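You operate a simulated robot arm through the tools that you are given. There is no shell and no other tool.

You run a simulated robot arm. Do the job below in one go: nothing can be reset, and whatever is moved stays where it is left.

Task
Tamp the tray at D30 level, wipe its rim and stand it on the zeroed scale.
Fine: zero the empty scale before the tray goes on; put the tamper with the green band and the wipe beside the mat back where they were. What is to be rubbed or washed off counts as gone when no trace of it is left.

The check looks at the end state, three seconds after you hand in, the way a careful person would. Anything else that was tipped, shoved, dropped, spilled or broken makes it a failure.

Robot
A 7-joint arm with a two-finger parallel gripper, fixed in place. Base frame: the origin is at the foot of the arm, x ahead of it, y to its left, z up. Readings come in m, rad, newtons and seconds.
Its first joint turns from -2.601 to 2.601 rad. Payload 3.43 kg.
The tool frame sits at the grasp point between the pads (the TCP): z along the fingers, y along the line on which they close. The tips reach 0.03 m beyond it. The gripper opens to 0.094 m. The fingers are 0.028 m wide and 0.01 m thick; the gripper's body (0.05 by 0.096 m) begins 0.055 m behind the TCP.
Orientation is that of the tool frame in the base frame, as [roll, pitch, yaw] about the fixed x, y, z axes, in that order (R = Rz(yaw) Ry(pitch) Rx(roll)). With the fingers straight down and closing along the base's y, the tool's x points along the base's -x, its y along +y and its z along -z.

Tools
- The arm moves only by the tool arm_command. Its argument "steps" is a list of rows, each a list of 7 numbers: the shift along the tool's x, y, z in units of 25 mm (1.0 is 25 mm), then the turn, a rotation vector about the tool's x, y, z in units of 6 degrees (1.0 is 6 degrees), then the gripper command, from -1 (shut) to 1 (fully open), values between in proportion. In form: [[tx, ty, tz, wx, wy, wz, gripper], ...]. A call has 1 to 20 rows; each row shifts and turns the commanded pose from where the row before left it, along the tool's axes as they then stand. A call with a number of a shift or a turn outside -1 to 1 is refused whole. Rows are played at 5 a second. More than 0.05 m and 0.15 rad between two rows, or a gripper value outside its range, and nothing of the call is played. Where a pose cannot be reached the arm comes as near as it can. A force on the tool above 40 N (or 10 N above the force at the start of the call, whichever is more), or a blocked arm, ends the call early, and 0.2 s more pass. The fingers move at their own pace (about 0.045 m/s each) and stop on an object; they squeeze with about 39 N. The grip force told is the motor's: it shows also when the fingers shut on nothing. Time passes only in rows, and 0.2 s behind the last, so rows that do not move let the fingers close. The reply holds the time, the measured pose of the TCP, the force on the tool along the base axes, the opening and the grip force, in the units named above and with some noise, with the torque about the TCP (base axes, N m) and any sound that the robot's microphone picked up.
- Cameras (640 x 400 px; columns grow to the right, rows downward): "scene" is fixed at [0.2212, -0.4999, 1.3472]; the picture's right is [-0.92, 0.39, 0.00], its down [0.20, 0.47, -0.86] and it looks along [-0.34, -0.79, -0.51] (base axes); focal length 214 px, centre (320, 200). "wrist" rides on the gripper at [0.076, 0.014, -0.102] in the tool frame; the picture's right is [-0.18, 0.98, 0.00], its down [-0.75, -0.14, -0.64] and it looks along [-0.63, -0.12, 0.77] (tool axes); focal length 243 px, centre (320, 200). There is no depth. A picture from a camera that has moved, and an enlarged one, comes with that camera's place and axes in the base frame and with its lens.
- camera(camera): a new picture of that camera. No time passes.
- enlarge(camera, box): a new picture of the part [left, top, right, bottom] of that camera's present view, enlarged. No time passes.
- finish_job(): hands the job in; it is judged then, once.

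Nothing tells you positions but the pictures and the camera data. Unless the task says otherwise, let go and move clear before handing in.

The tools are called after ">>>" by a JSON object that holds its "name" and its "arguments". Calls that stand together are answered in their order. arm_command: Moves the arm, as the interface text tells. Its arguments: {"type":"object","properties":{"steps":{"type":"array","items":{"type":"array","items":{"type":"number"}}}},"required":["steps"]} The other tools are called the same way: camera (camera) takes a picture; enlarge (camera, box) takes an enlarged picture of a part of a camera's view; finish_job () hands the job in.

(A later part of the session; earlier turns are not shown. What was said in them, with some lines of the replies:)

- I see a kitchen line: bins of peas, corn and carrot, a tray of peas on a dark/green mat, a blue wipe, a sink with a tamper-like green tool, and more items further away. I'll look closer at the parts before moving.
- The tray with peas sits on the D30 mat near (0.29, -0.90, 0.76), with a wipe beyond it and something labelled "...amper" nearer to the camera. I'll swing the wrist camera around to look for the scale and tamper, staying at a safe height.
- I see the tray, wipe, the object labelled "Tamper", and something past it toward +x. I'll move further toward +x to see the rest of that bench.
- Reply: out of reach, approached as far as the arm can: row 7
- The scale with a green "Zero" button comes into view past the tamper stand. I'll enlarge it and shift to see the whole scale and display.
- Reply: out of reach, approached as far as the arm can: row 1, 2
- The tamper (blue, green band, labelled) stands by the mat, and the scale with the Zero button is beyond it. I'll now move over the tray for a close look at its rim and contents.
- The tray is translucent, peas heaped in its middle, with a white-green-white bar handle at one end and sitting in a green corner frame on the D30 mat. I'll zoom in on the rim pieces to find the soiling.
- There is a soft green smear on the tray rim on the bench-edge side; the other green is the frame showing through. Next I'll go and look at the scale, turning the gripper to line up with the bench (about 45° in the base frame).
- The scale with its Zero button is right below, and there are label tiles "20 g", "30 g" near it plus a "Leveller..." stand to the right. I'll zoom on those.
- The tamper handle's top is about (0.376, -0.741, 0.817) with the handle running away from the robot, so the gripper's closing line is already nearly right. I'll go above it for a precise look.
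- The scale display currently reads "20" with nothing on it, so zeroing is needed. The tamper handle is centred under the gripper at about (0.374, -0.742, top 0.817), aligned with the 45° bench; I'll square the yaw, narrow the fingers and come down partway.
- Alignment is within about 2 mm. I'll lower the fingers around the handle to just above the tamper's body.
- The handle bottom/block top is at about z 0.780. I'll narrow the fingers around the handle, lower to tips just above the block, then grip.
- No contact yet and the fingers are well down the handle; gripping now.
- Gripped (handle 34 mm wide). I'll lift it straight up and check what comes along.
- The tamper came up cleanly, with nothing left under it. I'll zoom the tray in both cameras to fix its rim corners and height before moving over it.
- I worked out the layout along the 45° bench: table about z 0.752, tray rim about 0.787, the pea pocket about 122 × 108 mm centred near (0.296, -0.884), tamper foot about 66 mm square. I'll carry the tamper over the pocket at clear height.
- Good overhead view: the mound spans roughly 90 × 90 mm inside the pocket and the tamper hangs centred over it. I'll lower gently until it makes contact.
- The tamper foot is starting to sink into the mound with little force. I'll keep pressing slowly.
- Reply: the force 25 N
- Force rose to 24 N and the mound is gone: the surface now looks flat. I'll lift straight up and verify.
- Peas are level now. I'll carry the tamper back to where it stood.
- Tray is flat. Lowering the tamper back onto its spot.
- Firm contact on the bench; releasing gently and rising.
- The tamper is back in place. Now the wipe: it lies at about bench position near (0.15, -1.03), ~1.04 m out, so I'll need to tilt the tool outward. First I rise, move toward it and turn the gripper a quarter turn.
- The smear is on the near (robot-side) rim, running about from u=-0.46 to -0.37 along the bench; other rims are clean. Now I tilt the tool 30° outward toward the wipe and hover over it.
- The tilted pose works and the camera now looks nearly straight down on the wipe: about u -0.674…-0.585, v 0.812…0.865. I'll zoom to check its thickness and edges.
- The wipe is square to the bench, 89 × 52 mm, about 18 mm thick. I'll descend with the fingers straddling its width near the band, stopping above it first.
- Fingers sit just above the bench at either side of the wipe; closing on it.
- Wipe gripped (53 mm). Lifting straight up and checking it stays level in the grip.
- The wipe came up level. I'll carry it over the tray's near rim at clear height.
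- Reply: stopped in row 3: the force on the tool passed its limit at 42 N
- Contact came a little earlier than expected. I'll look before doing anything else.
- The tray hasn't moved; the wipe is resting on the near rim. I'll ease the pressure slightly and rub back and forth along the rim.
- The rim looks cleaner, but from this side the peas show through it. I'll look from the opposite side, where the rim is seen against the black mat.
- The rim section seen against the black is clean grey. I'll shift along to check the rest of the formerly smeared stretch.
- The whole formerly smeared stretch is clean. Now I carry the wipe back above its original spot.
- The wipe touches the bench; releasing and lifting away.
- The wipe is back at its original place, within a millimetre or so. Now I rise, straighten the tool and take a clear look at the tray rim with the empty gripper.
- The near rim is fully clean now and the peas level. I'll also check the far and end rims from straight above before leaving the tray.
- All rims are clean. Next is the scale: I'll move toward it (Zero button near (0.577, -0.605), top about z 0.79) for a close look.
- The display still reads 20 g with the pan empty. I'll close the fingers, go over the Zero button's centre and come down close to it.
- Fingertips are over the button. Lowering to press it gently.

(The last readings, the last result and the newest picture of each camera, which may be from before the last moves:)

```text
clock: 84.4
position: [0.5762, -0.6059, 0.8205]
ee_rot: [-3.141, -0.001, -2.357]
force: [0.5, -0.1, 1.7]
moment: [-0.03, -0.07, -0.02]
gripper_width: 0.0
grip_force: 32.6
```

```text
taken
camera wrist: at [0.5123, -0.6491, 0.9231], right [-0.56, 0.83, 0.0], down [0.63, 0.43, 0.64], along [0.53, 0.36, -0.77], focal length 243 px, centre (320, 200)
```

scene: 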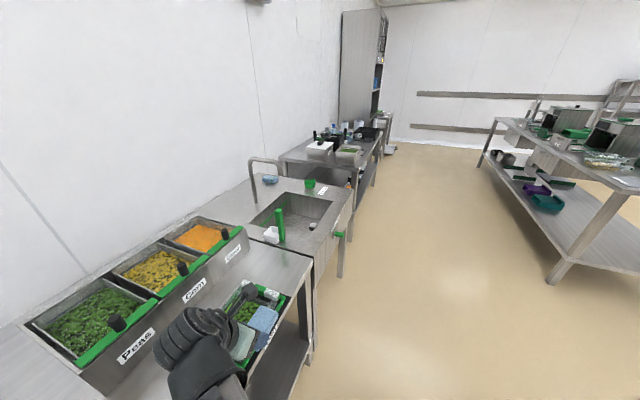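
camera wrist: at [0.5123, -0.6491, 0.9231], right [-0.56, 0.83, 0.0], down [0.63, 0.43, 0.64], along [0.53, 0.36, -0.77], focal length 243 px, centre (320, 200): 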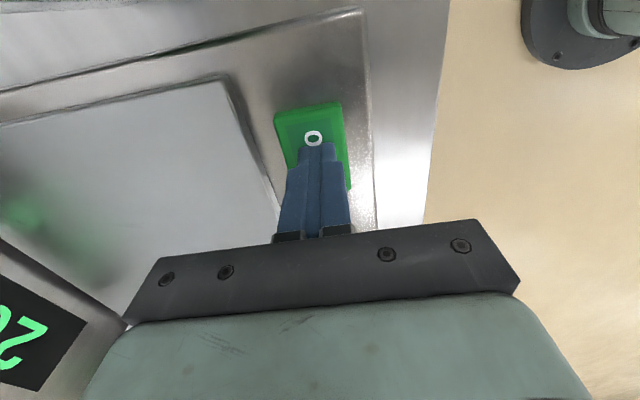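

>>> {"name": "arm_command", "arguments": {"steps": [[0, 0, 0.06, 0, 0, 0, -1], [0, 0, 0.04, 0, 0, 0, -1], [0, 0, 0, 0, 0, 0, -1]]}}

>>> {"name": "camera", "arguments": {"camera": "wrist"}}

```text
clock: 85.2
position: [0.5765, -0.6056, 0.8181]
ee_rot: [-3.142, 0.001, -2.357]
force: [-1.2, 1.0, 3.1]
moment: [0.03, 0.04, 0.03]
gripper_width: 0.0
grip_force: 32.9
heard: click
```

```text
taken
camera wrist: at [0.5127, -0.6492, 0.9201], right [-0.56, 0.83, 0.0], down [0.63, 0.43, 0.64], along [0.53, 0.36, -0.77], focal length 243 px, centre (320, 200)
```

wrist: 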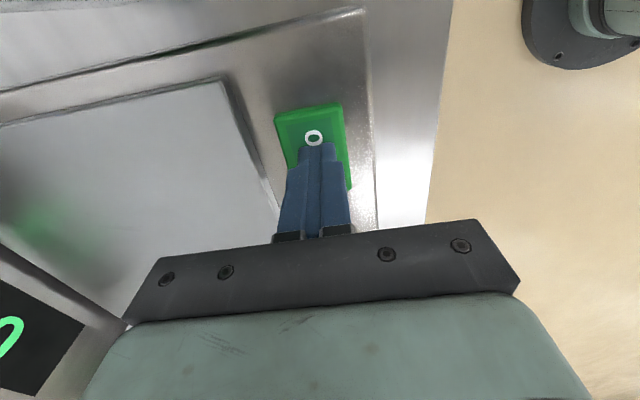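

A click was heard and the display changed. I'll lift off and read the display.

>>> {"name": "arm_command", "arguments": {"steps": [[0, 0, -0.3, 0, 0, 0, -1], [0, 0, -0.7, 0, 0, 0, -1], [0, 0, -1, 0, 0, 0, -1], [0, 0, -1, 0, 0, 0, -1], [0, 0, -1, 0, 0, 0, -1], [0, 0, -1, 0, 0, 0, -1], [0, 0, -1, 0, 0, 0, -1], [0, 0, 0, 0, 0, 0, 0.2]]}}

>>> {"name": "camera", "arguments": {"camera": "wrist"}}

>>> {"name": "enlarge", "arguments": {"camera": "wrist", "box": [0, 60, 400, 300]}}

```text
clock: 87.0
position: [0.5775, -0.6039, 0.9694]
ee_rot: [-3.141, 0.0, -2.358]
force: [0.2, -0.6, 0.8]
moment: [0.0, 0.07, -0.01]
gripper_width: 0.0327
grip_force: 0.1
```

```text
taken
camera wrist: at [0.513, -0.6476, 1.0717], right [-0.56, 0.83, 0.0], down [0.63, 0.43, 0.64], along [0.53, 0.36, -0.77], focal length 243 px, centre (320, 200)
```

wrist: 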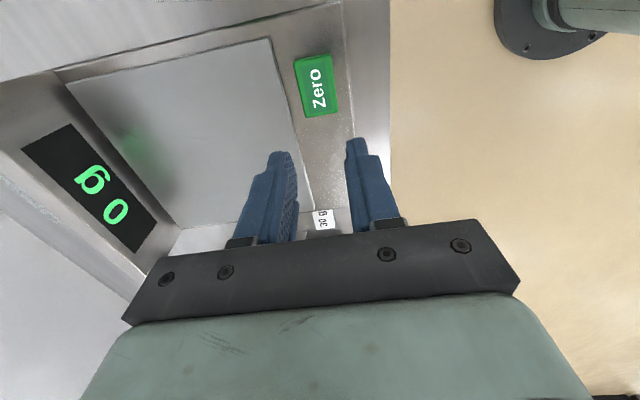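

```text
1.60 times, centred on (200, 180) of wrist
camera zoom: at [0.513, -0.6476, 1.0717], right [-0.56, 0.83, 0.0], down [0.63, 0.43, 0.64], along [0.53, 0.36, -0.77], focal length 388 px, centre (512, 232)
```

zoom: 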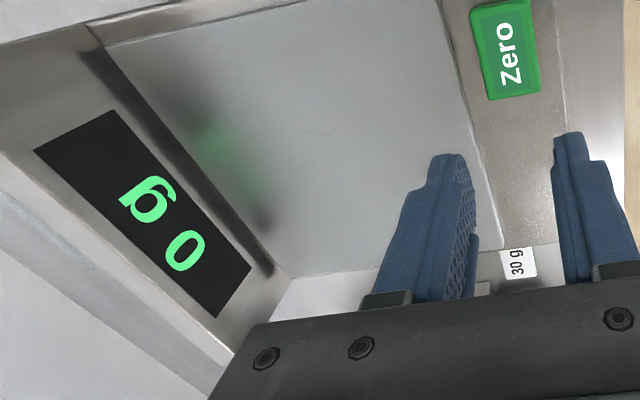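

The scale now reads 0 g with an empty pan. The pan spans about u -0.073…0.157, v 0.875…1.105. Next I go for the tray's handle: turn the gripper back so it closes along the bench and travel high to the tray.

>>> {"name": "arm_command", "arguments": {"steps": [[0, 0, -1, 0, 0, 0, 0.2], [0, 0, 0, 0, 0, 1, 0.2], [0, 0, 0, 0, 0, 1, 0.2], [0, 0, 0, 0, 0, 1, 0.2], [0, 0, 0, 0, 0, 1, 0.2], [0, 0, 0, 0, 0, 1, 0.2], [0, 0, 0, 0, 0, 1, 0.2], [0, 0, 0, 0, 0, 1, 0.2], [0, 0, 0, 0, 0, 1, 0.2], [0, 0, 0, 0, 0, 1, 0.2], [0, 0, 0, 0, 0, 1, 0.2], [0, 0, 0, 0, 0, 1, 0.2], [0, 0, 0, 0, 0, 1, 0.2], [0, 0, 0, 0, 0, 1, 0.2], [0, 0, 0, 0, 0, 1, 0.2], [0, 0, 0, 0, 0, 1, 0.2]]}}

>>> {"name": "camera", "arguments": {"camera": "wrist"}}

```text
clock: 90.4
position: [0.5756, -0.6055, 0.9925]
ee_rot: [3.142, 0.0, 2.353]
force: [0.3, -0.2, -0.6]
moment: [0.02, -0.04, 0.03]
gripper_width: 0.0564
grip_force: 0.0
```

```text
taken
camera wrist: at [0.5325, -0.5413, 1.0954], right [0.83, 0.56, 0.0], down [0.43, -0.63, 0.64], along [0.36, -0.53, -0.77], focal length 243 px, centre (320, 200)
```

wrist: 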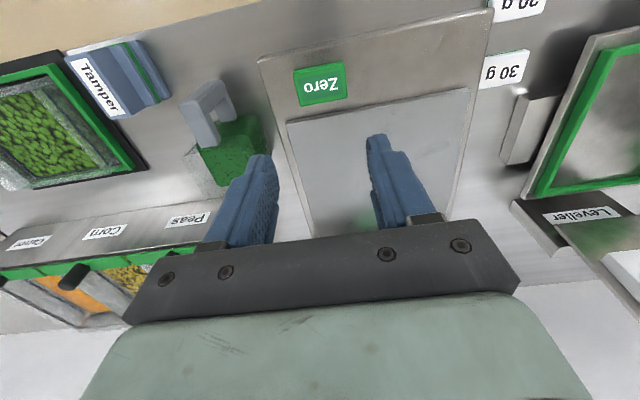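

>>> {"name": "arm_command", "arguments": {"steps": [[0.06, -0.96, 0, 0, 0, 0, 0.2], [0.06, -0.96, 0, 0, 0, 0, 0.2], [0.06, -0.96, 0, 0, 0, 0, 0.2], [0.06, -0.96, 0, 0, 0, 0, 0.2], [0.06, -0.96, 0, 0, 0, 0, 0.2], [0.06, -0.96, 0, 0, 0, 0, 0.2], [0.06, -0.96, 0, 0, 0, 0, 0.2], [0.06, -0.96, 0, 0, 0, 0, 0.2], [0.06, -0.96, 0, 0, 0, 0, 0.2], [0.06, -0.96, 0, 0, 0, 0, 0.2], [0.06, -0.96, 0, 0, 0, 0, 0.2], [0.06, -0.96, 0, 0, 0, 0, 0.2], [0.06, -0.96, 0, 0, 0, 0, 0.2], [0.06, -0.96, 0, 0, 0, 0, 0.2], [0.06, -0.96, 0, 0, 0, 0, 0.2], [0.06, -0.96, 0, 0, 0, 0, 0.2], [0.06, -0.96, 0, 0, 0, 0, 0.2], [0.06, -0.96, 0, 0, 0, 0, 0.2], [0.06, -0.96, 0, 0, 0, 0, 0.2], [0.06, -0.96, 0, 0, 0, 0, 0.2]]}}

>>> {"name": "camera", "arguments": {"camera": "wrist"}}

>>> {"name": "enlarge", "arguments": {"camera": "wrist", "box": [260, 0, 440, 180]}}

```text
clock: 94.6
position: [0.2155, -0.9227, 0.9928]
ee_rot: [3.141, -0.001, 2.356]
force: [-0.3, -0.3, -0.6]
moment: [0.0, 0.0, -0.02]
gripper_width: 0.0564
grip_force: 0.0
```

```text
taken
camera wrist: at [0.1718, -0.8591, 1.0957], right [0.83, 0.56, 0.0], down [0.43, -0.63, 0.64], along [0.36, -0.53, -0.77], focal length 243 px, centre (320, 200)
```

wrist: 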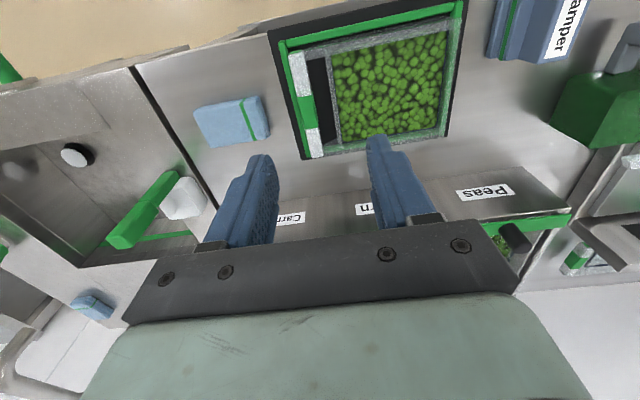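

```text
2.22 times, centred on (350, 90) of wrist
camera zoom: at [0.1718, -0.8591, 1.0957], right [0.83, 0.56, 0.0], down [0.43, -0.63, 0.64], along [0.36, -0.53, -0.77], focal length 539 px, centre (253, 444)
```

zoom: 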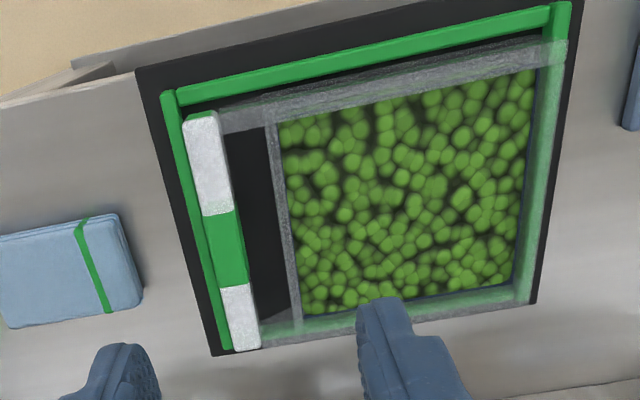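

Handle centre is at about u -0.520, v 0.835 (bar ~17-19 mm wide, ~20 mm gap to the pocket wall), so I need the fingers opened only ~28 mm. I tilt 10° outward for reach and hover above the handle.

>>> {"name": "arm_command", "arguments": {"steps": [[0, 0, 0, 0, -0.8335, 0, -0.4], [0, 0, 0, 0, -0.8335, 0, -0.4], [-0.043, -0.133, 0.908, 0, 0, 0, -0.4], [-0.043, -0.133, 0.908, 0, 0, 0, -0.4], [-0.043, -0.133, 0.908, 0, 0, 0, -0.4], [-0.043, -0.133, 0.908, 0, 0, 0, -0.4], [-0.043, -0.133, 0.908, 0, 0, 0, -0.4], [-0.043, -0.133, 0.908, 0, 0, 0, -0.4], [0, 0, 0, 0, 0, 0, -0.4]]}}

>>> {"name": "camera", "arguments": {"camera": "wrist"}}

>>> {"name": "enlarge", "arguments": {"camera": "wrist", "box": [240, 40, 440, 230]}}

```text
clock: 96.6
position: [0.2215, -0.9586, 0.8598]
ee_rot: [-3.141, 0.175, 2.355]
force: [0.3, 0.0, 1.1]
moment: [-0.01, 0.0, -0.03]
gripper_width: 0.028
grip_force: 0.0
```

```text
taken
camera wrist: at [0.166, -0.8829, 0.9478], right [0.82, 0.57, 0.03], down [0.35, -0.55, 0.76], along [0.45, -0.62, -0.65], focal length 243 px, centre (320, 200)
```

wrist: 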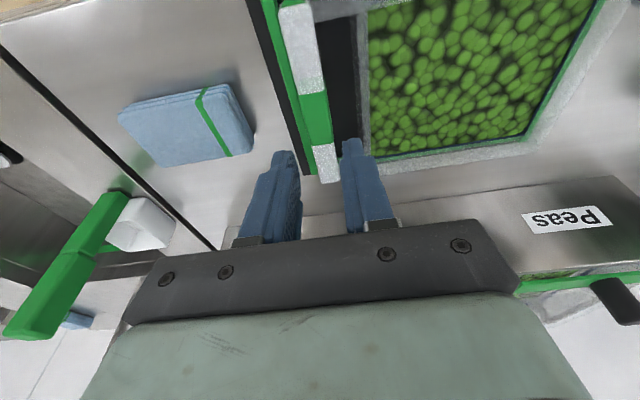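

```text
2.11 times, centred on (340, 135) of wrist
camera zoom: at [0.166, -0.8829, 0.9478], right [0.82, 0.57, 0.03], down [0.35, -0.55, 0.76], along [0.45, -0.62, -0.65], focal length 511 px, centre (278, 337)
```

zoom: 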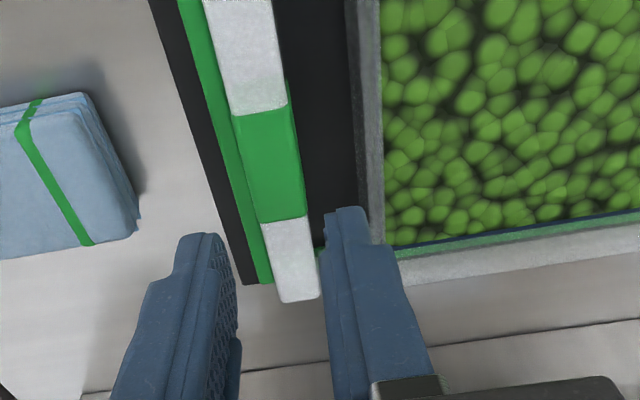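

Fingers line up with the handle (bar centre u -0.521, same as the tool). I'll lower into the gap carefully.

>>> {"name": "arm_command", "arguments": {"steps": [[0.174, 0, 0.985, 0, 0, 0, -0.4], [0.087, 0, 0.493, 0, 0, 0, -0.4], [0.05, 0, 0.28, 0, 0, 0, -0.4], [0, 0, 0, 0, 0, 0, -0.4]]}}

>>> {"name": "camera", "arguments": {"camera": "wrist"}}

>>> {"name": "enlarge", "arguments": {"camera": "wrist", "box": [240, 40, 440, 230]}}

>>> {"name": "enlarge", "arguments": {"camera": "scene", "box": [230, 270, 310, 350]}}

```text
clock: 97.6
position: [0.2225, -0.9604, 0.8141]
ee_rot: [-3.14, 0.173, 2.355]
force: [0.8, 0.6, -0.3]
moment: [0.0, 0.03, 0.0]
gripper_width: 0.0284
grip_force: 0.1
```

```text
taken
camera wrist: at [0.1671, -0.8832, 0.9029], right [0.82, 0.57, 0.03], down [0.35, -0.55, 0.76], along [0.45, -0.62, -0.65], focal length 243 px, centre (320, 200)
```

wrist: 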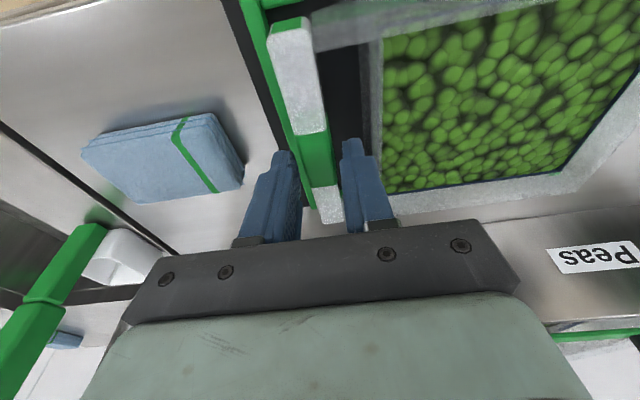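

```text
2.11 times, centred on (340, 135) of wrist
camera zoom: at [0.1671, -0.8832, 0.9029], right [0.82, 0.57, 0.03], down [0.35, -0.55, 0.76], along [0.45, -0.62, -0.65], focal length 511 px, centre (278, 337)
```

zoom: 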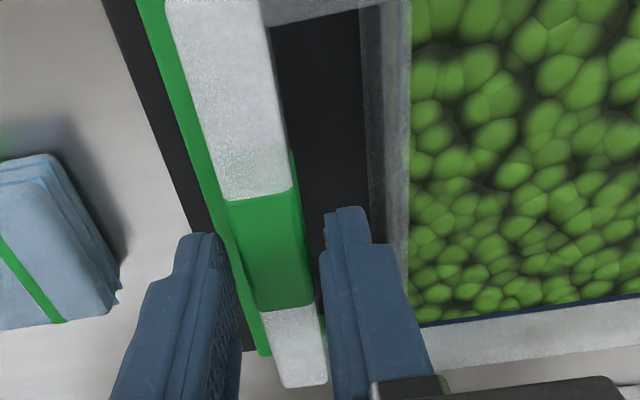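

```text
5.00 times, centred on (270, 310) of scene
camera zoom: at [0.2212, -0.4999, 1.3472], right [-0.92, 0.39, 0.0], down [0.2, 0.47, -0.86], along [-0.34, -0.79, -0.51], focal length 1072 px, centre (570, -350)
```

zoom: 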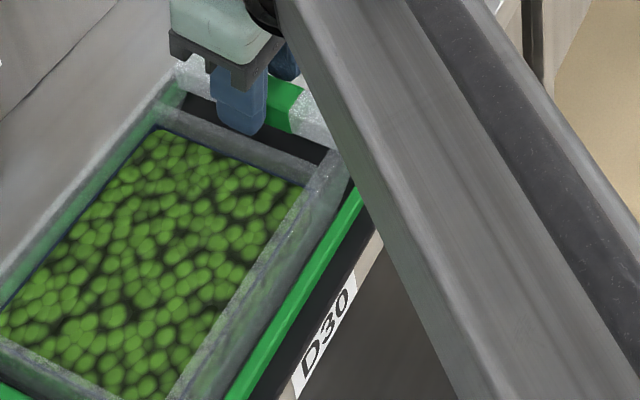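

>>> {"name": "arm_command", "arguments": {"steps": [[0.035, 0, 0.197, 0, 0, 0, -0.4], [0, 0, 0, 0, 0, 0, -0.4]]}}

>>> {"name": "arm_command", "arguments": {"steps": [[0.021, 0, 0.118, 0, 0, 0, -0.4], [0, 0, 0, 0, 0, 0, -0.4]]}}

>>> {"name": "enlarge", "arguments": {"camera": "wrist", "box": [240, 40, 440, 230]}}

```text
clock: 98.2
position: [0.2228, -0.9605, 0.8098]
ee_rot: [3.141, 0.174, 2.356]
force: [-0.7, -0.4, -0.8]
moment: [0.02, 0.01, -0.06]
gripper_width: 0.0284
grip_force: 0.0
```

```text
clock: 98.8
position: [0.2233, -0.9591, 0.8073]
ee_rot: [-3.141, 0.175, 2.355]
force: [-0.5, -0.1, -0.2]
moment: [0.01, 0.01, -0.02]
gripper_width: 0.0282
grip_force: 0.0
```

```text
2.11 times, centred on (340, 135) of wrist
camera zoom: at [0.1674, -0.8831, 0.8945], right [0.82, 0.57, 0.03], down [0.35, -0.55, 0.76], along [0.45, -0.62, -0.65], focal length 511 px, centre (278, 337)
```

zoom: 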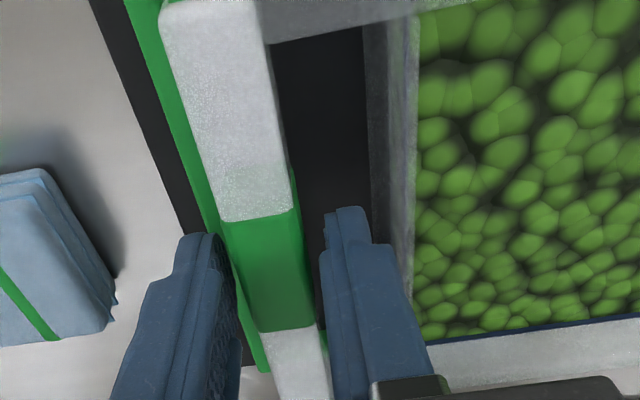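

>>> {"name": "arm_command", "arguments": {"steps": [[0.021, 0, 0.118, 0, 0, 0, -0.4], [0, 0, 0, 0, 0, 0, -0.4]]}}

```text
clock: 99.4
position: [0.2232, -0.9594, 0.8038]
ee_rot: [3.141, 0.174, 2.354]
force: [0.1, -0.7, 0.3]
moment: [0.02, 0.01, -0.02]
gripper_width: 0.0281
grip_force: 0.0
```

>>> {"name": "arm_command", "arguments": {"steps": [[0.014, 0, 0.079, 0, 0, 0, -0.4], [0, 0, 0, 0, 0, 0, -0.4]]}}

```text
clock: 100.0
position: [0.2224, -0.9583, 0.8011]
ee_rot: [-3.14, 0.175, 2.354]
force: [0.0, -0.8, 1.5]
moment: [-0.04, 0.05, 0.01]
gripper_width: 0.0278
grip_force: 0.0
```

Deep enough; closing on the handle.

>>> {"name": "arm_command", "arguments": {"steps": [[0, 0, 0, 0, 0, 0, -0.7], [0, 0, 0, 0, 0, 0, -1], [0, 0, 0, 0, 0, 0, -1], [0, 0, 0, 0, 0, 0, -1], [0, 0, 0, 0, 0, 0, -1]]}}

>>> {"name": "enlarge", "arguments": {"camera": "wrist", "box": [240, 40, 440, 230]}}

```text
clock: 101.2
position: [0.223, -0.9584, 0.8018]
ee_rot: [-3.14, 0.177, 2.353]
force: [-3.4, -3.8, 14.8]
moment: [0.01, -0.02, 0.05]
gripper_width: 0.0175
grip_force: 39.4
```

```text
2.11 times, centred on (340, 135) of wrist
camera zoom: at [0.1669, -0.8831, 0.8903], right [0.82, 0.57, 0.03], down [0.35, -0.55, 0.76], along [0.45, -0.62, -0.64], focal length 511 px, centre (278, 337)
```

zoom: 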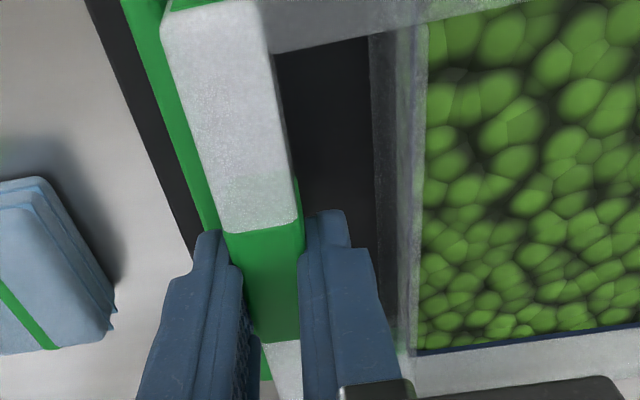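

Handle gripped at 17.5 mm. I'll lift a little and check the weight and that the tray stays level.

>>> {"name": "arm_command", "arguments": {"steps": [[-0.035, 0, -0.197, 0, 0, 0, -1], [-0.035, 0, -0.197, 0, 0, 0, -1], [-0.07, 0, -0.394, 0, 0, 0, -1], [0, 0, 0, 0, 0, 0, -1]]}}

>>> {"name": "camera", "arguments": {"camera": "wrist"}}

>>> {"name": "enlarge", "arguments": {"camera": "scene", "box": [180, 250, 320, 390]}}

```text
clock: 102.2
position: [0.2232, -0.9591, 0.8214]
ee_rot: [3.141, 0.175, 2.354]
force: [0.1, 0.3, -3.0]
moment: [-0.16, 0.15, 0.02]
gripper_width: 0.0177
grip_force: 39.1
```

```text
taken
camera wrist: at [0.1671, -0.8832, 0.9096], right [0.82, 0.57, 0.03], down [0.35, -0.55, 0.76], along [0.45, -0.62, -0.65], focal length 243 px, centre (320, 200)
```

wrist: 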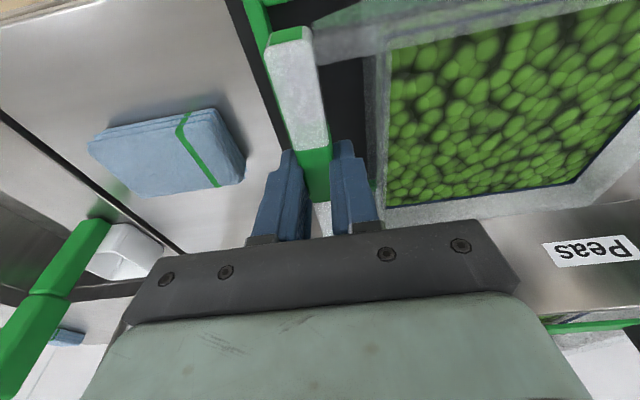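

```text
2.86 times, centred on (250, 320) of scene
camera zoom: at [0.2212, -0.4999, 1.3472], right [-0.92, 0.39, 0.0], down [0.2, 0.47, -0.86], along [-0.34, -0.79, -0.51], focal length 613 px, centre (520, -143)
```

zoom: 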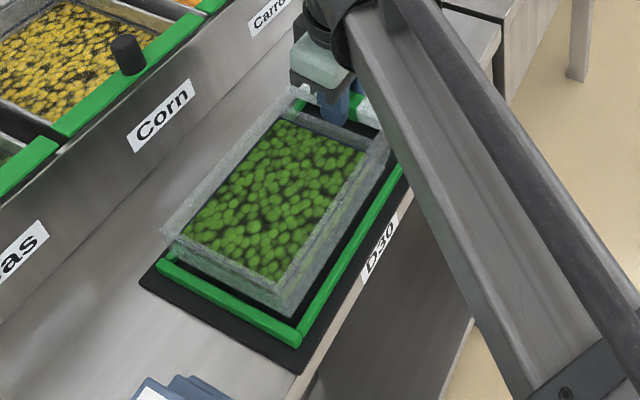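

The tray hangs level, about 3 N. I'll raise it well clear.

>>> {"name": "arm_command", "arguments": {"steps": [[-0.174, 0, -0.985, 0, 0, 0, -1], [-0.174, 0, -0.985, 0, 0, 0, -1], [-0.174, 0, -0.985, 0, 0, 0, -1], [-0.174, 0, -0.985, 0, 0, 0, -1], [-0.174, 0, -0.985, 0, 0, 0, -1], [-0.174, 0, -0.985, 0, 0, 0, -1], [-0.174, 0, -0.985, 0, 0, 0, -1], [0, 0, 0, 0, 0, 0, -1]]}}

>>> {"name": "camera", "arguments": {"camera": "wrist"}}

>>> {"name": "camera", "arguments": {"camera": "scene"}}

```text
clock: 104.0
position: [0.2233, -0.9597, 0.9972]
ee_rot: [3.141, 0.175, 2.356]
force: [-0.4, -0.9, -2.8]
moment: [-0.19, 0.16, 0.03]
gripper_width: 0.0177
grip_force: 39.2
```

```text
taken
camera wrist: at [0.1673, -0.8832, 1.0847], right [0.82, 0.57, 0.03], down [0.35, -0.55, 0.76], along [0.45, -0.62, -0.65], focal length 243 px, centre (320, 200)
```

wrist: 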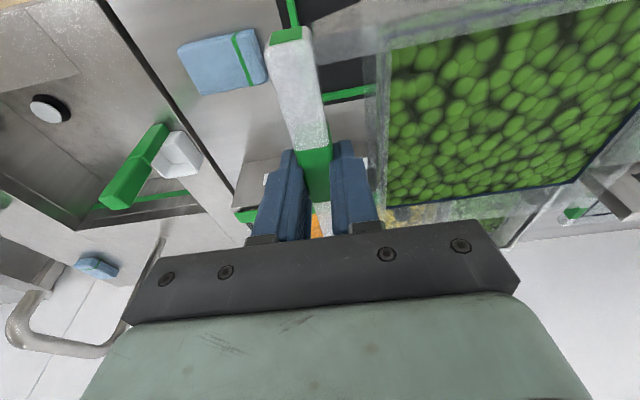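

```text
taken
```

scene: 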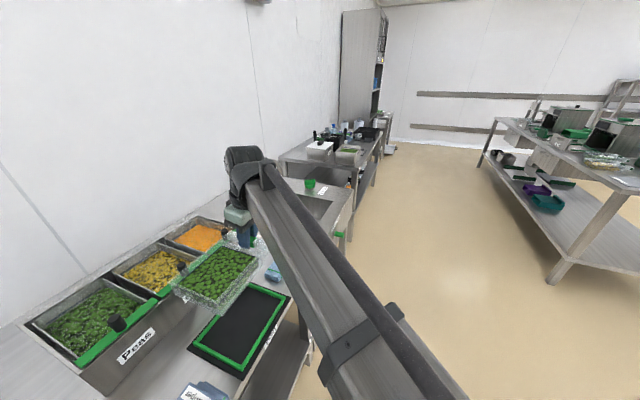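

Tray is raised clear. Moving along the bench toward the scale, past the bins first.

>>> {"name": "arm_command", "arguments": {"steps": [[0, 1, 0, 0, 0, 0, -1], [0, 1, 0, 0, 0, 0, -1], [0, 1, 0, 0, 0, 0, -1], [0, 1, 0, 0, 0, 0, -1], [0, 1, 0, 0, 0, 0, -1], [0, 1, 0, 0, 0, 0, -1], [0, 1, 0, 0, 0, 0, -1], [0, 1, 0, 0, 0, 0, -1], [0, 1, 0, 0, 0, 0, -1], [0, 1, 0, 0, 0, 0, -1], [0, 1, 0, 0, 0, 0, -1], [0, 1, 0, 0, 0, 0, -1], [0, 1, 0, 0, 0, 0, -1], [0, 1, 0, 0, 0, 0, -1], [0, 0, 0, 0, 0, 0, -1]]}}

>>> {"name": "camera", "arguments": {"camera": "wrist"}}

>>> {"name": "camera", "arguments": {"camera": "scene"}}

```text
clock: 107.2
position: [0.4693, -0.7099, 0.9961]
ee_rot: [3.141, 0.174, 2.355]
force: [0.5, 0.2, -3.3]
moment: [-0.18, 0.14, -0.03]
gripper_width: 0.0178
grip_force: 38.7
```

```text
taken
camera wrist: at [0.4143, -0.6342, 1.0835], right [0.82, 0.57, 0.03], down [0.35, -0.55, 0.76], along [0.45, -0.62, -0.65], focal length 243 px, centre (320, 200)
```

wrist: 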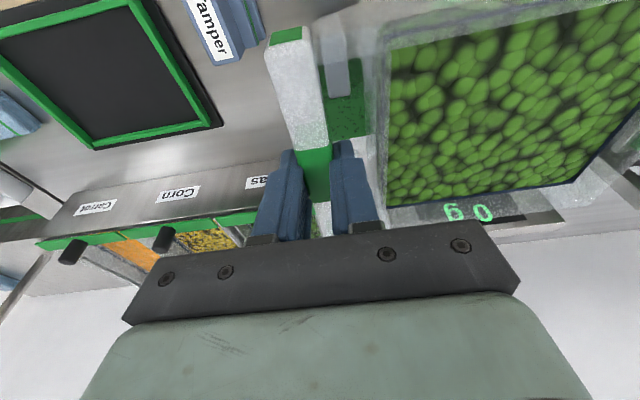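

```text
taken
```

scene: 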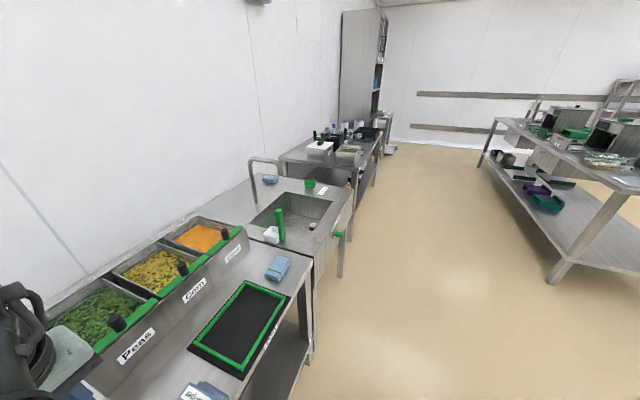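

>>> {"name": "arm_command", "arguments": {"steps": [[-0.906, 0.86, 0.16, 0, 0, 0, -1], [-0.906, 0.86, 0.16, 0, 0, 0, -1], [-0.906, 0.86, 0.16, 0, 0, 0, -1], [-0.906, 0.86, 0.16, 0, 0, 0, -1], [-0.906, 0.86, 0.16, 0, 0, 0, -1], [-0.906, 0.86, 0.16, 0, 0, 0, -1], [0, 0, 0, 0, 0, 0, -1]]}}

>>> {"name": "camera", "arguments": {"camera": "wrist"}}

>>> {"name": "enlarge", "arguments": {"camera": "wrist", "box": [240, 0, 640, 250]}}

```text
clock: 108.8
position: [0.6601, -0.7196, 0.9973]
ee_rot: [3.14, 0.174, 2.354]
force: [-0.4, -0.5, -2.4]
moment: [-0.18, 0.16, -0.01]
gripper_width: 0.0177
grip_force: 38.8
```

```text
taken
camera wrist: at [0.6035, -0.6437, 1.0847], right [0.82, 0.57, 0.03], down [0.35, -0.55, 0.76], along [0.45, -0.62, -0.65], focal length 243 px, centre (320, 200)
```

wrist: 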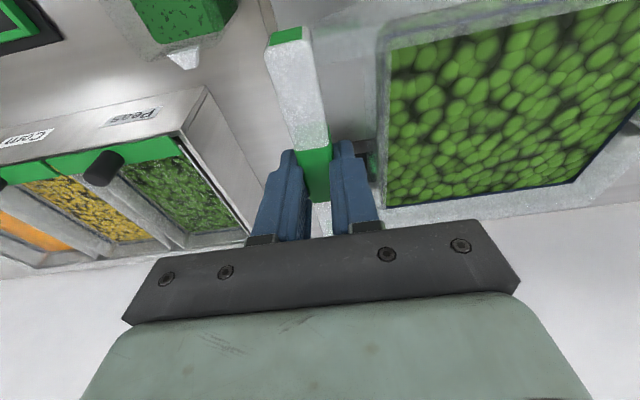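

```text
1.60 times, centred on (440, 125) of wrist
camera zoom: at [0.6035, -0.6437, 1.0847], right [0.82, 0.57, 0.03], down [0.35, -0.55, 0.76], along [0.45, -0.62, -0.65], focal length 388 px, centre (128, 320)
```

zoom: 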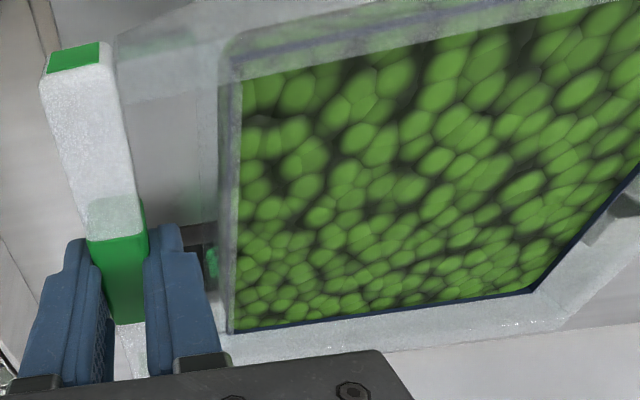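

Positioned over the pan. Descending most of the way.

>>> {"name": "arm_command", "arguments": {"steps": [[0.174, 0, 0.985, 0, 0, 0, -1], [0.174, 0, 0.985, 0, 0, 0, -1], [0.174, 0, 0.985, 0, 0, 0, -1], [0.174, 0, 0.985, 0, 0, 0, -1], [0.139, 0, 0.788, 0, 0, 0, -1], [0, 0, 0, 0, 0, 0, -1]]}}

>>> {"name": "camera", "arguments": {"camera": "wrist"}}

>>> {"name": "enlarge", "arguments": {"camera": "wrist", "box": [220, 0, 640, 250]}}

>>> {"name": "camera", "arguments": {"camera": "scene"}}

```text
clock: 110.2
position: [0.6601, -0.7166, 0.8771]
ee_rot: [3.141, 0.175, 2.355]
force: [0.9, -0.2, -2.0]
moment: [-0.16, 0.16, 0.01]
gripper_width: 0.0176
grip_force: 39.2
```

```text
taken
camera wrist: at [0.6045, -0.6421, 0.9652], right [0.82, 0.57, 0.03], down [0.35, -0.55, 0.76], along [0.45, -0.62, -0.65], focal length 243 px, centre (320, 200)
```

wrist: 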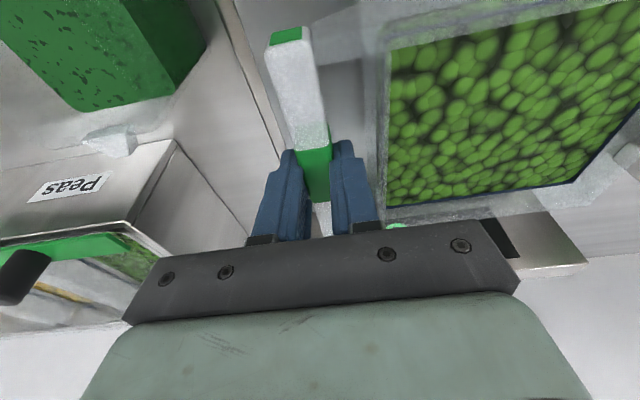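

```text
1.52 times, centred on (430, 125) of wrist
camera zoom: at [0.6045, -0.6421, 0.9652], right [0.82, 0.57, 0.03], down [0.35, -0.55, 0.76], along [0.45, -0.62, -0.65], focal length 370 px, centre (152, 314)
```

zoom: 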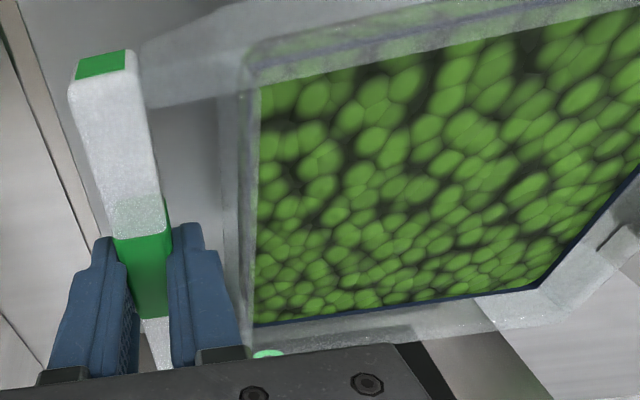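

```text
taken
```

scene: 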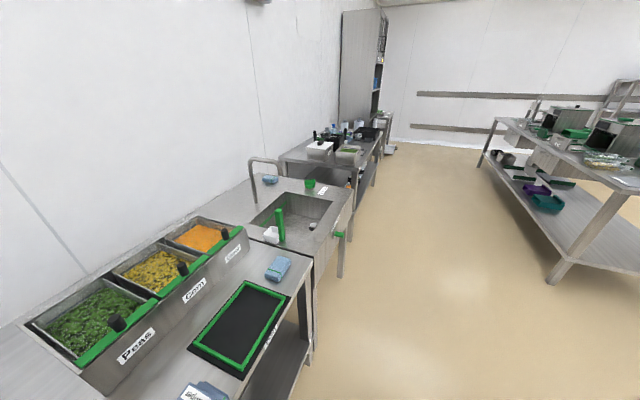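

>>> {"name": "arm_command", "arguments": {"steps": [[0.104, 0, 0.591, 0, 0, 0, -1], [0.056, 0, 0.315, 0, 0, 0, -1], [0, 0, 0, 0, 0, 0, -1]]}}

>>> {"name": "enlarge", "arguments": {"camera": "wrist", "box": [180, 0, 420, 160]}}

```text
clock: 111.0
position: [0.6595, -0.7178, 0.8546]
ee_rot: [-3.142, 0.174, 2.354]
force: [-0.3, 0.3, -2.8]
moment: [-0.15, 0.16, 0.01]
gripper_width: 0.0179
grip_force: 39.1
```

```text
2.50 times, centred on (300, 80) of wrist
camera zoom: at [0.6037, -0.6424, 0.9414], right [0.82, 0.57, 0.03], down [0.35, -0.55, 0.76], along [0.45, -0.62, -0.65], focal length 606 px, centre (370, 500)
```

zoom: 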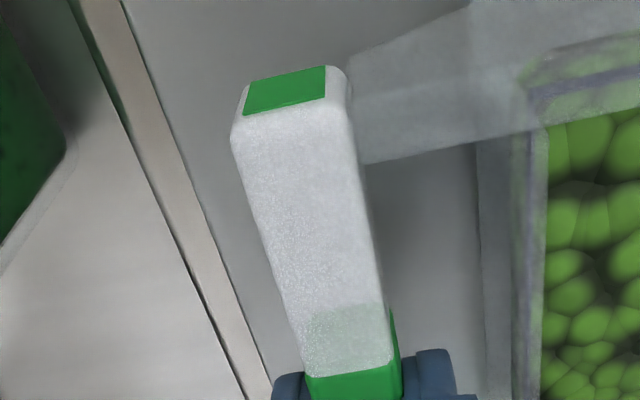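

>>> {"name": "arm_command", "arguments": {"steps": [[0.028, 0, 0.158, 0, 0, 0, -1], [0.028, 0, 0.158, 0, 0, 0, -1], [0, 0, 0, 0, 0, 0, -1]]}}

```text
clock: 111.8
position: [0.6581, -0.7176, 0.8455]
ee_rot: [3.141, 0.173, 2.355]
force: [0.7, 0.3, -3.1]
moment: [-0.16, 0.2, 0.01]
gripper_width: 0.0177
grip_force: 39.4
```

>>> {"name": "arm_command", "arguments": {"steps": [[0.021, 0, 0.118, 0, 0, 0, -1], [0, 0, 0, 0, 0, 0, -1]]}}

>>> {"name": "arm_command", "arguments": {"steps": [[0.021, 0, 0.118, 0, 0, 0, -1], [0, 0, 0, 0, 0, 0, -1]]}}

```text
clock: 112.4
position: [0.6585, -0.718, 0.8429]
ee_rot: [3.141, 0.174, 2.354]
force: [0.8, 0.6, -3.2]
moment: [-0.2, 0.22, 0.0]
gripper_width: 0.0177
grip_force: 38.8
```

```text
clock: 113.0
position: [0.6597, -0.7176, 0.841]
ee_rot: [3.141, 0.174, 2.354]
force: [1.0, -0.1, -3.6]
moment: [-0.17, 0.15, 0.0]
gripper_width: 0.0177
grip_force: 39.2
```

>>> {"name": "arm_command", "arguments": {"steps": [[0.014, 0, 0.079, 0, 0, 0, -1], [0, 0, 0, 0, 0, 0, -1]]}}

>>> {"name": "arm_command", "arguments": {"steps": [[0.014, 0, 0.079, 0, 0, 0, -1], [0, 0, 0, 0, 0, 0, -1]]}}

```text
clock: 113.6
position: [0.6585, -0.7182, 0.8385]
ee_rot: [3.141, 0.177, 2.355]
force: [-0.8, -1.5, 9.3]
moment: [0.26, 0.12, -0.05]
gripper_width: 0.0177
grip_force: 39.0
```

```text
clock: 114.2
position: [0.659, -0.7185, 0.8379]
ee_rot: [-3.141, 0.178, 2.354]
force: [-0.6, -7.1, 32.7]
moment: [1.0, 0.12, 0.19]
gripper_width: 0.018
grip_force: 38.2
```

Contact with the pan; I pressed slightly more than needed, so I back off to near-zero force before releasing.

>>> {"name": "arm_command", "arguments": {"steps": [[-0.014, 0, -0.079, 0, 0, 0, -1], [0, 0, 0, 0, 0, 0, -1]]}}

```text
clock: 114.8
position: [0.6587, -0.7182, 0.8383]
ee_rot: [3.141, 0.175, 2.356]
force: [-2.9, -5.6, 19.7]
moment: [-0.63, -0.91, -0.24]
gripper_width: 0.0175
grip_force: 38.9
```

>>> {"name": "arm_command", "arguments": {"steps": [[-0.009, 0, -0.05, 0, 0, 0, -1], [0, 0, 0, 0, 0, 0, -1]]}}

```text
clock: 115.4
position: [0.6597, -0.7172, 0.8379]
ee_rot: [-3.141, 0.173, 2.356]
force: [-0.9, -3.2, 5.8]
moment: [-0.53, -0.39, -0.24]
gripper_width: 0.0177
grip_force: 39.2
```

>>> {"name": "arm_command", "arguments": {"steps": [[0, 0, 0, 0, 0, 0, -0.55], [0, 0, 0, 0, 0, 0, -0.4], [0, 0, 0, 0, 0, 0, -0.4], [0, 0, 0, 0, 0, 0, -0.4]]}}

>>> {"name": "camera", "arguments": {"camera": "wrist"}}

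>>> {"name": "enlarge", "arguments": {"camera": "wrist", "box": [240, 40, 440, 230]}}

```text
clock: 116.4
position: [0.6585, -0.7171, 0.8383]
ee_rot: [3.14, 0.175, 2.356]
force: [-0.5, 0.5, 0.5]
moment: [0.0, 0.03, -0.01]
gripper_width: 0.0278
grip_force: 0.2
```

```text
taken
camera wrist: at [0.6043, -0.6422, 0.9267], right [0.82, 0.57, 0.03], down [0.35, -0.55, 0.76], along [0.45, -0.62, -0.65], focal length 243 px, centre (320, 200)
```

wrist: 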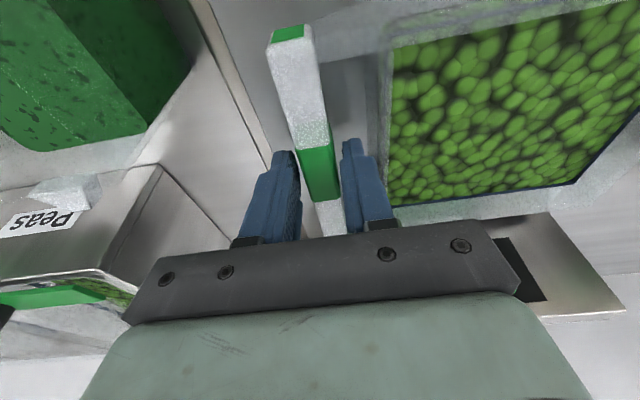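

```text
2.11 times, centred on (340, 135) of wrist
camera zoom: at [0.6043, -0.6422, 0.9267], right [0.82, 0.57, 0.03], down [0.35, -0.55, 0.76], along [0.45, -0.62, -0.65], focal length 511 px, centre (278, 337)
```

zoom: 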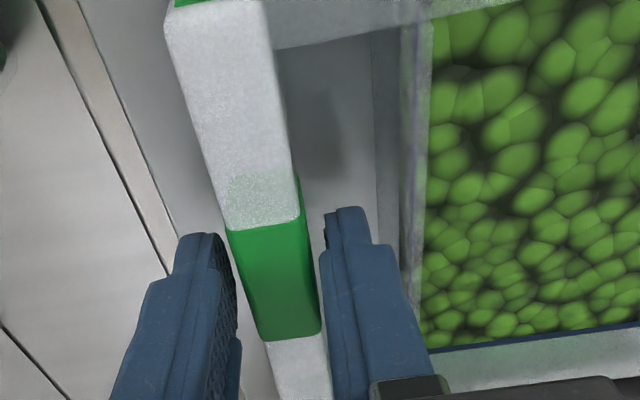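

Released with no residual force. Rising straight up clear of the handle.

>>> {"name": "arm_command", "arguments": {"steps": [[-0.087, 0, -0.492, 0, 0, 0, -0.4], [-0.087, 0, -0.492, 0, 0, 0, -0.4], [-0.174, 0, -0.985, 0, 0, 0, -0.4], [-0.174, 0, -0.985, 0, 0, 0, -0.4], [-0.174, 0, -0.985, 0, 0, 0, -0.4], [-0.174, 0, -0.985, 0, 0, 0, -0.4], [-0.174, 0, -0.985, 0, 0, 0, -0.4], [0, 0, 0, 0, 0, 0, -0.4]]}}

>>> {"name": "camera", "arguments": {"camera": "wrist"}}

>>> {"name": "enlarge", "arguments": {"camera": "wrist", "box": [200, 0, 640, 250]}}

```text
clock: 118.2
position: [0.6597, -0.7193, 0.9912]
ee_rot: [3.141, 0.175, 2.355]
force: [-0.8, 0.3, 0.4]
moment: [0.0, 0.01, 0.0]
gripper_width: 0.0283
grip_force: 0.1
```

```text
taken
camera wrist: at [0.6039, -0.6432, 1.0781], right [0.82, 0.57, 0.03], down [0.35, -0.55, 0.76], along [0.45, -0.62, -0.65], focal length 243 px, centre (320, 200)
```

wrist: 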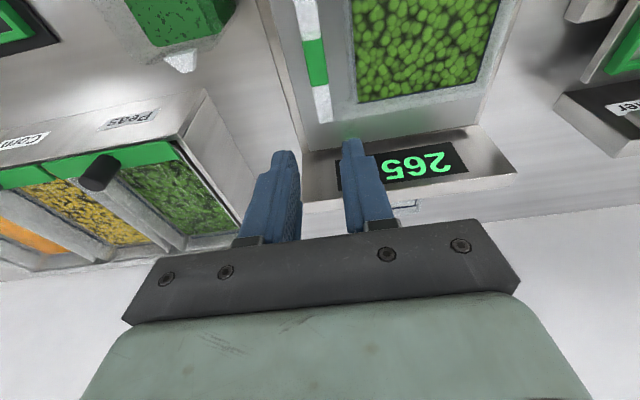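

```text
1.45 times, centred on (420, 125) of wrist
camera zoom: at [0.6039, -0.6432, 1.0781], right [0.82, 0.57, 0.03], down [0.35, -0.55, 0.76], along [0.45, -0.62, -0.65], focal length 353 px, centre (174, 309)
```

zoom: 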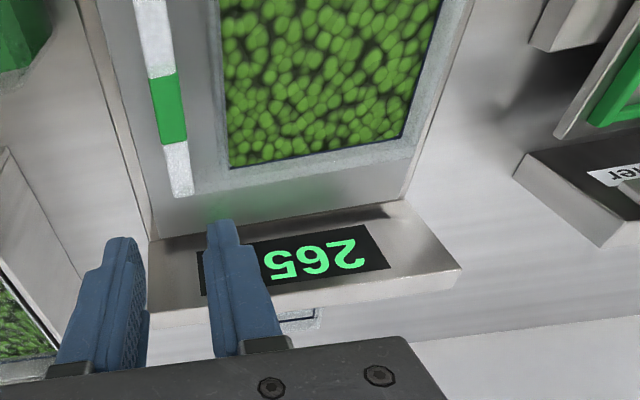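

The scale reads 265 g with the tray standing on its pan. I'll back away, straighten the tool and inspect everything.

>>> {"name": "arm_command", "arguments": {"steps": [[0.985, 0, -0.174, 0, 0, 0, 0], [0.985, 0, -0.174, 0, 0, 0, 0], [0.985, 0, -0.174, 0, 0, 0, 0], [0.985, 0, -0.174, 0, 0, 0, 0], [0.985, 0, -0.174, 0, 0, 0, 0], [0.985, 0, -0.174, 0, 0, 0, 0], [0.5, 0, -0.5, 0, 0.8335, 0, 0], [0.5, 0, -0.5, 0, 0.8335, 0, 0], [0, 0, 0, 0, 0, 0, 0]]}}

>>> {"name": "camera", "arguments": {"camera": "wrist"}}

>>> {"name": "enlarge", "arguments": {"camera": "wrist", "box": [200, 0, 560, 220]}}

>>> {"name": "camera", "arguments": {"camera": "scene"}}

>>> {"name": "enlarge", "arguments": {"camera": "scene", "box": [160, 230, 320, 400]}}

```text
clock: 120.2
position: [0.5341, -0.59, 1.0106]
ee_rot: [3.141, 0.0, 2.355]
force: [-0.6, -0.1, 1.1]
moment: [0.0, 0.01, 0.0]
gripper_width: 0.047
grip_force: 0.0
```

```text
taken
camera wrist: at [0.4908, -0.5265, 1.1137], right [0.83, 0.56, 0.0], down [0.43, -0.63, 0.64], along [0.36, -0.53, -0.77], focal length 243 px, centre (320, 200)
```

wrist: 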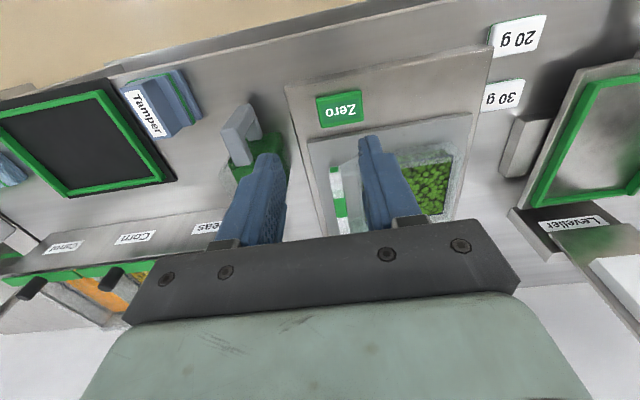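

```text
1.78 times, centred on (380, 110) of wrist
camera zoom: at [0.4908, -0.5265, 1.1137], right [0.83, 0.56, 0.0], down [0.43, -0.63, 0.64], along [0.36, -0.53, -0.77], focal length 431 px, centre (213, 360)
```

zoom: 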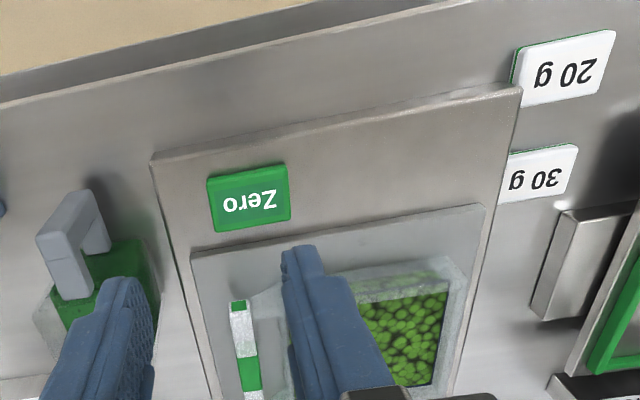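

```text
taken
```

scene: 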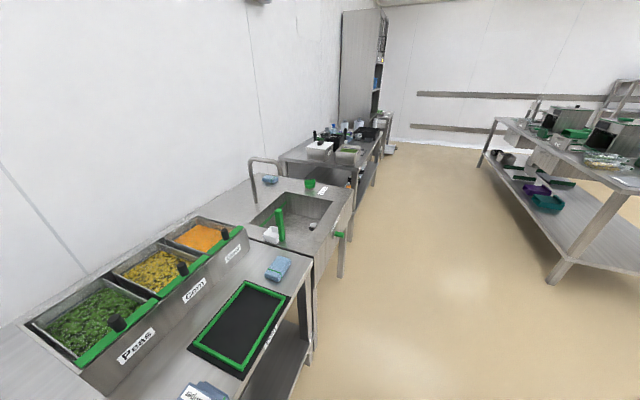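

```text
2.35 times, centred on (240, 315) of scene
camera zoom: at [0.2212, -0.4999, 1.3472], right [-0.92, 0.39, 0.0], down [0.2, 0.47, -0.86], along [-0.34, -0.79, -0.51], focal length 505 px, centre (508, -71)
```

zoom: 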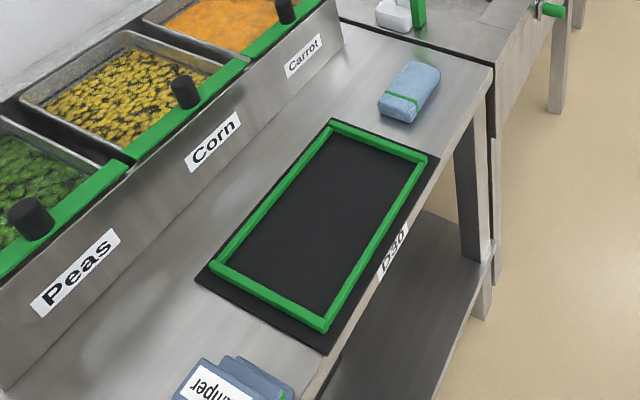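

Everything looks in place: empty mat, wipe and tamper back, tray on the scale. One last closer look at the tray from the side to confirm rim and contents.

>>> {"name": "arm_command", "arguments": {"steps": [[0, -1, 0, 0, 0, 0, 0], [0, -1, 0, 0, 0, 0, 0], [0, -1, 0, 0, 0, 0, 0], [-0.5, -1, 0, 0, 0, 0, 0], [-0.5, -1, 0, 0, 0, 0, 0], [-0.5, -1, 0, 0, 0, 0, 0], [0, 0, 0, 0, 0, 0, 0]]}}

>>> {"name": "camera", "arguments": {"camera": "wrist"}}

>>> {"name": "enlarge", "arguments": {"camera": "wrist", "box": [400, 40, 640, 300]}}

>>> {"name": "enlarge", "arguments": {"camera": "wrist", "box": [0, 0, 260, 180]}}

```text
clock: 121.8
position: [0.4529, -0.7268, 1.0115]
ee_rot: [-3.142, -0.001, 2.355]
force: [-0.4, -0.2, -0.3]
moment: [0.01, 0.0, 0.01]
gripper_width: 0.047
grip_force: 0.0
```

```text
taken
camera wrist: at [0.4093, -0.6625, 1.1147], right [0.83, 0.56, 0.0], down [0.43, -0.63, 0.64], along [0.36, -0.53, -0.77], focal length 243 px, centre (320, 200)
```

wrist: 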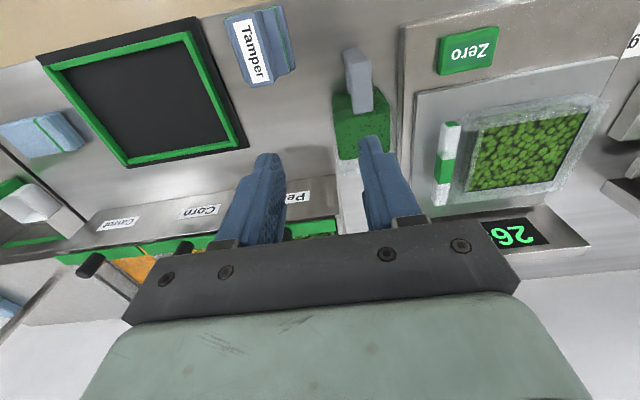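

```text
1.54 times, centred on (520, 170) of wrist
camera zoom: at [0.4093, -0.6625, 1.1147], right [0.83, 0.56, 0.0], down [0.43, -0.63, 0.64], along [0.36, -0.53, -0.77], focal length 373 px, centre (12, 246)
```

zoom: 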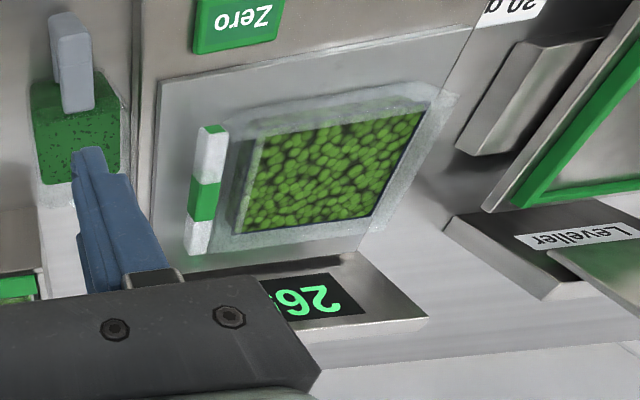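

```text
2.22 times, centred on (130, 90) of wrist
camera zoom: at [0.4093, -0.6625, 1.1147], right [0.83, 0.56, 0.0], down [0.43, -0.63, 0.64], along [0.36, -0.53, -0.77], focal length 539 px, centre (742, 444)
```

zoom: 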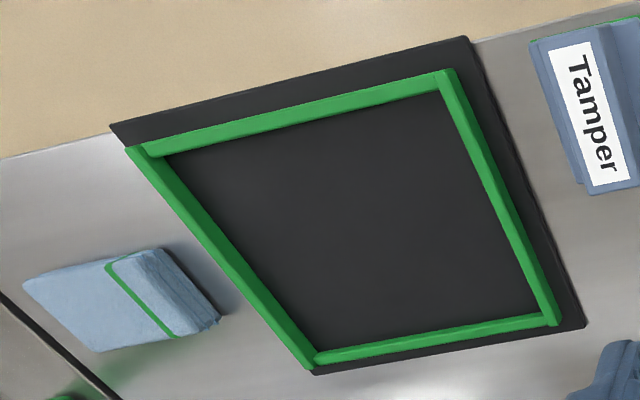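

The tray stands level and fully on the pan with clean rims and flat contents. The display reads 265 g after zeroing, tamper and wipe are back in place, and the arm is empty and clear, so I'm handing in.

>>> {"name": "finish_job", "arguments": {}}

```text
The job is handed in.
```

I tamped the tray level, wiped its rim, zeroed the scale and stood the tray on it, then handed the job in. The check result has not come back.

- **Tamping:** One press, with the force reading about 24 N, flattened the heap. The peas still looked flat after the tray was on the scale.
- **Rim:** The green smear was on the side facing the robot. After wiping I found no trace on any side of the rim. Rubbing nudged the tray slightly in its frame on the mat.
- **Scale:** It read 20 g when empty. I pressed Zero, heard the click, and it read 0 g before the tray went on.
- **Tray on the scale:** It now reads 265 g. The tray stands upright and fully on the pan, about 2 cm or more from its edges.
- **Tamper and wipe:** Both are back where they stood, within a few millimetres at most by the camera.
- **Force limit:** While lowering the wipe onto the rim, the force briefly passed the limit at 42 N and the arm stopped. Nothing visibly shifted, and I continued with lighter pressure.

In the last pictures nothing else looked tipped, shoved or spilled. The gripper is open and clear of everything.
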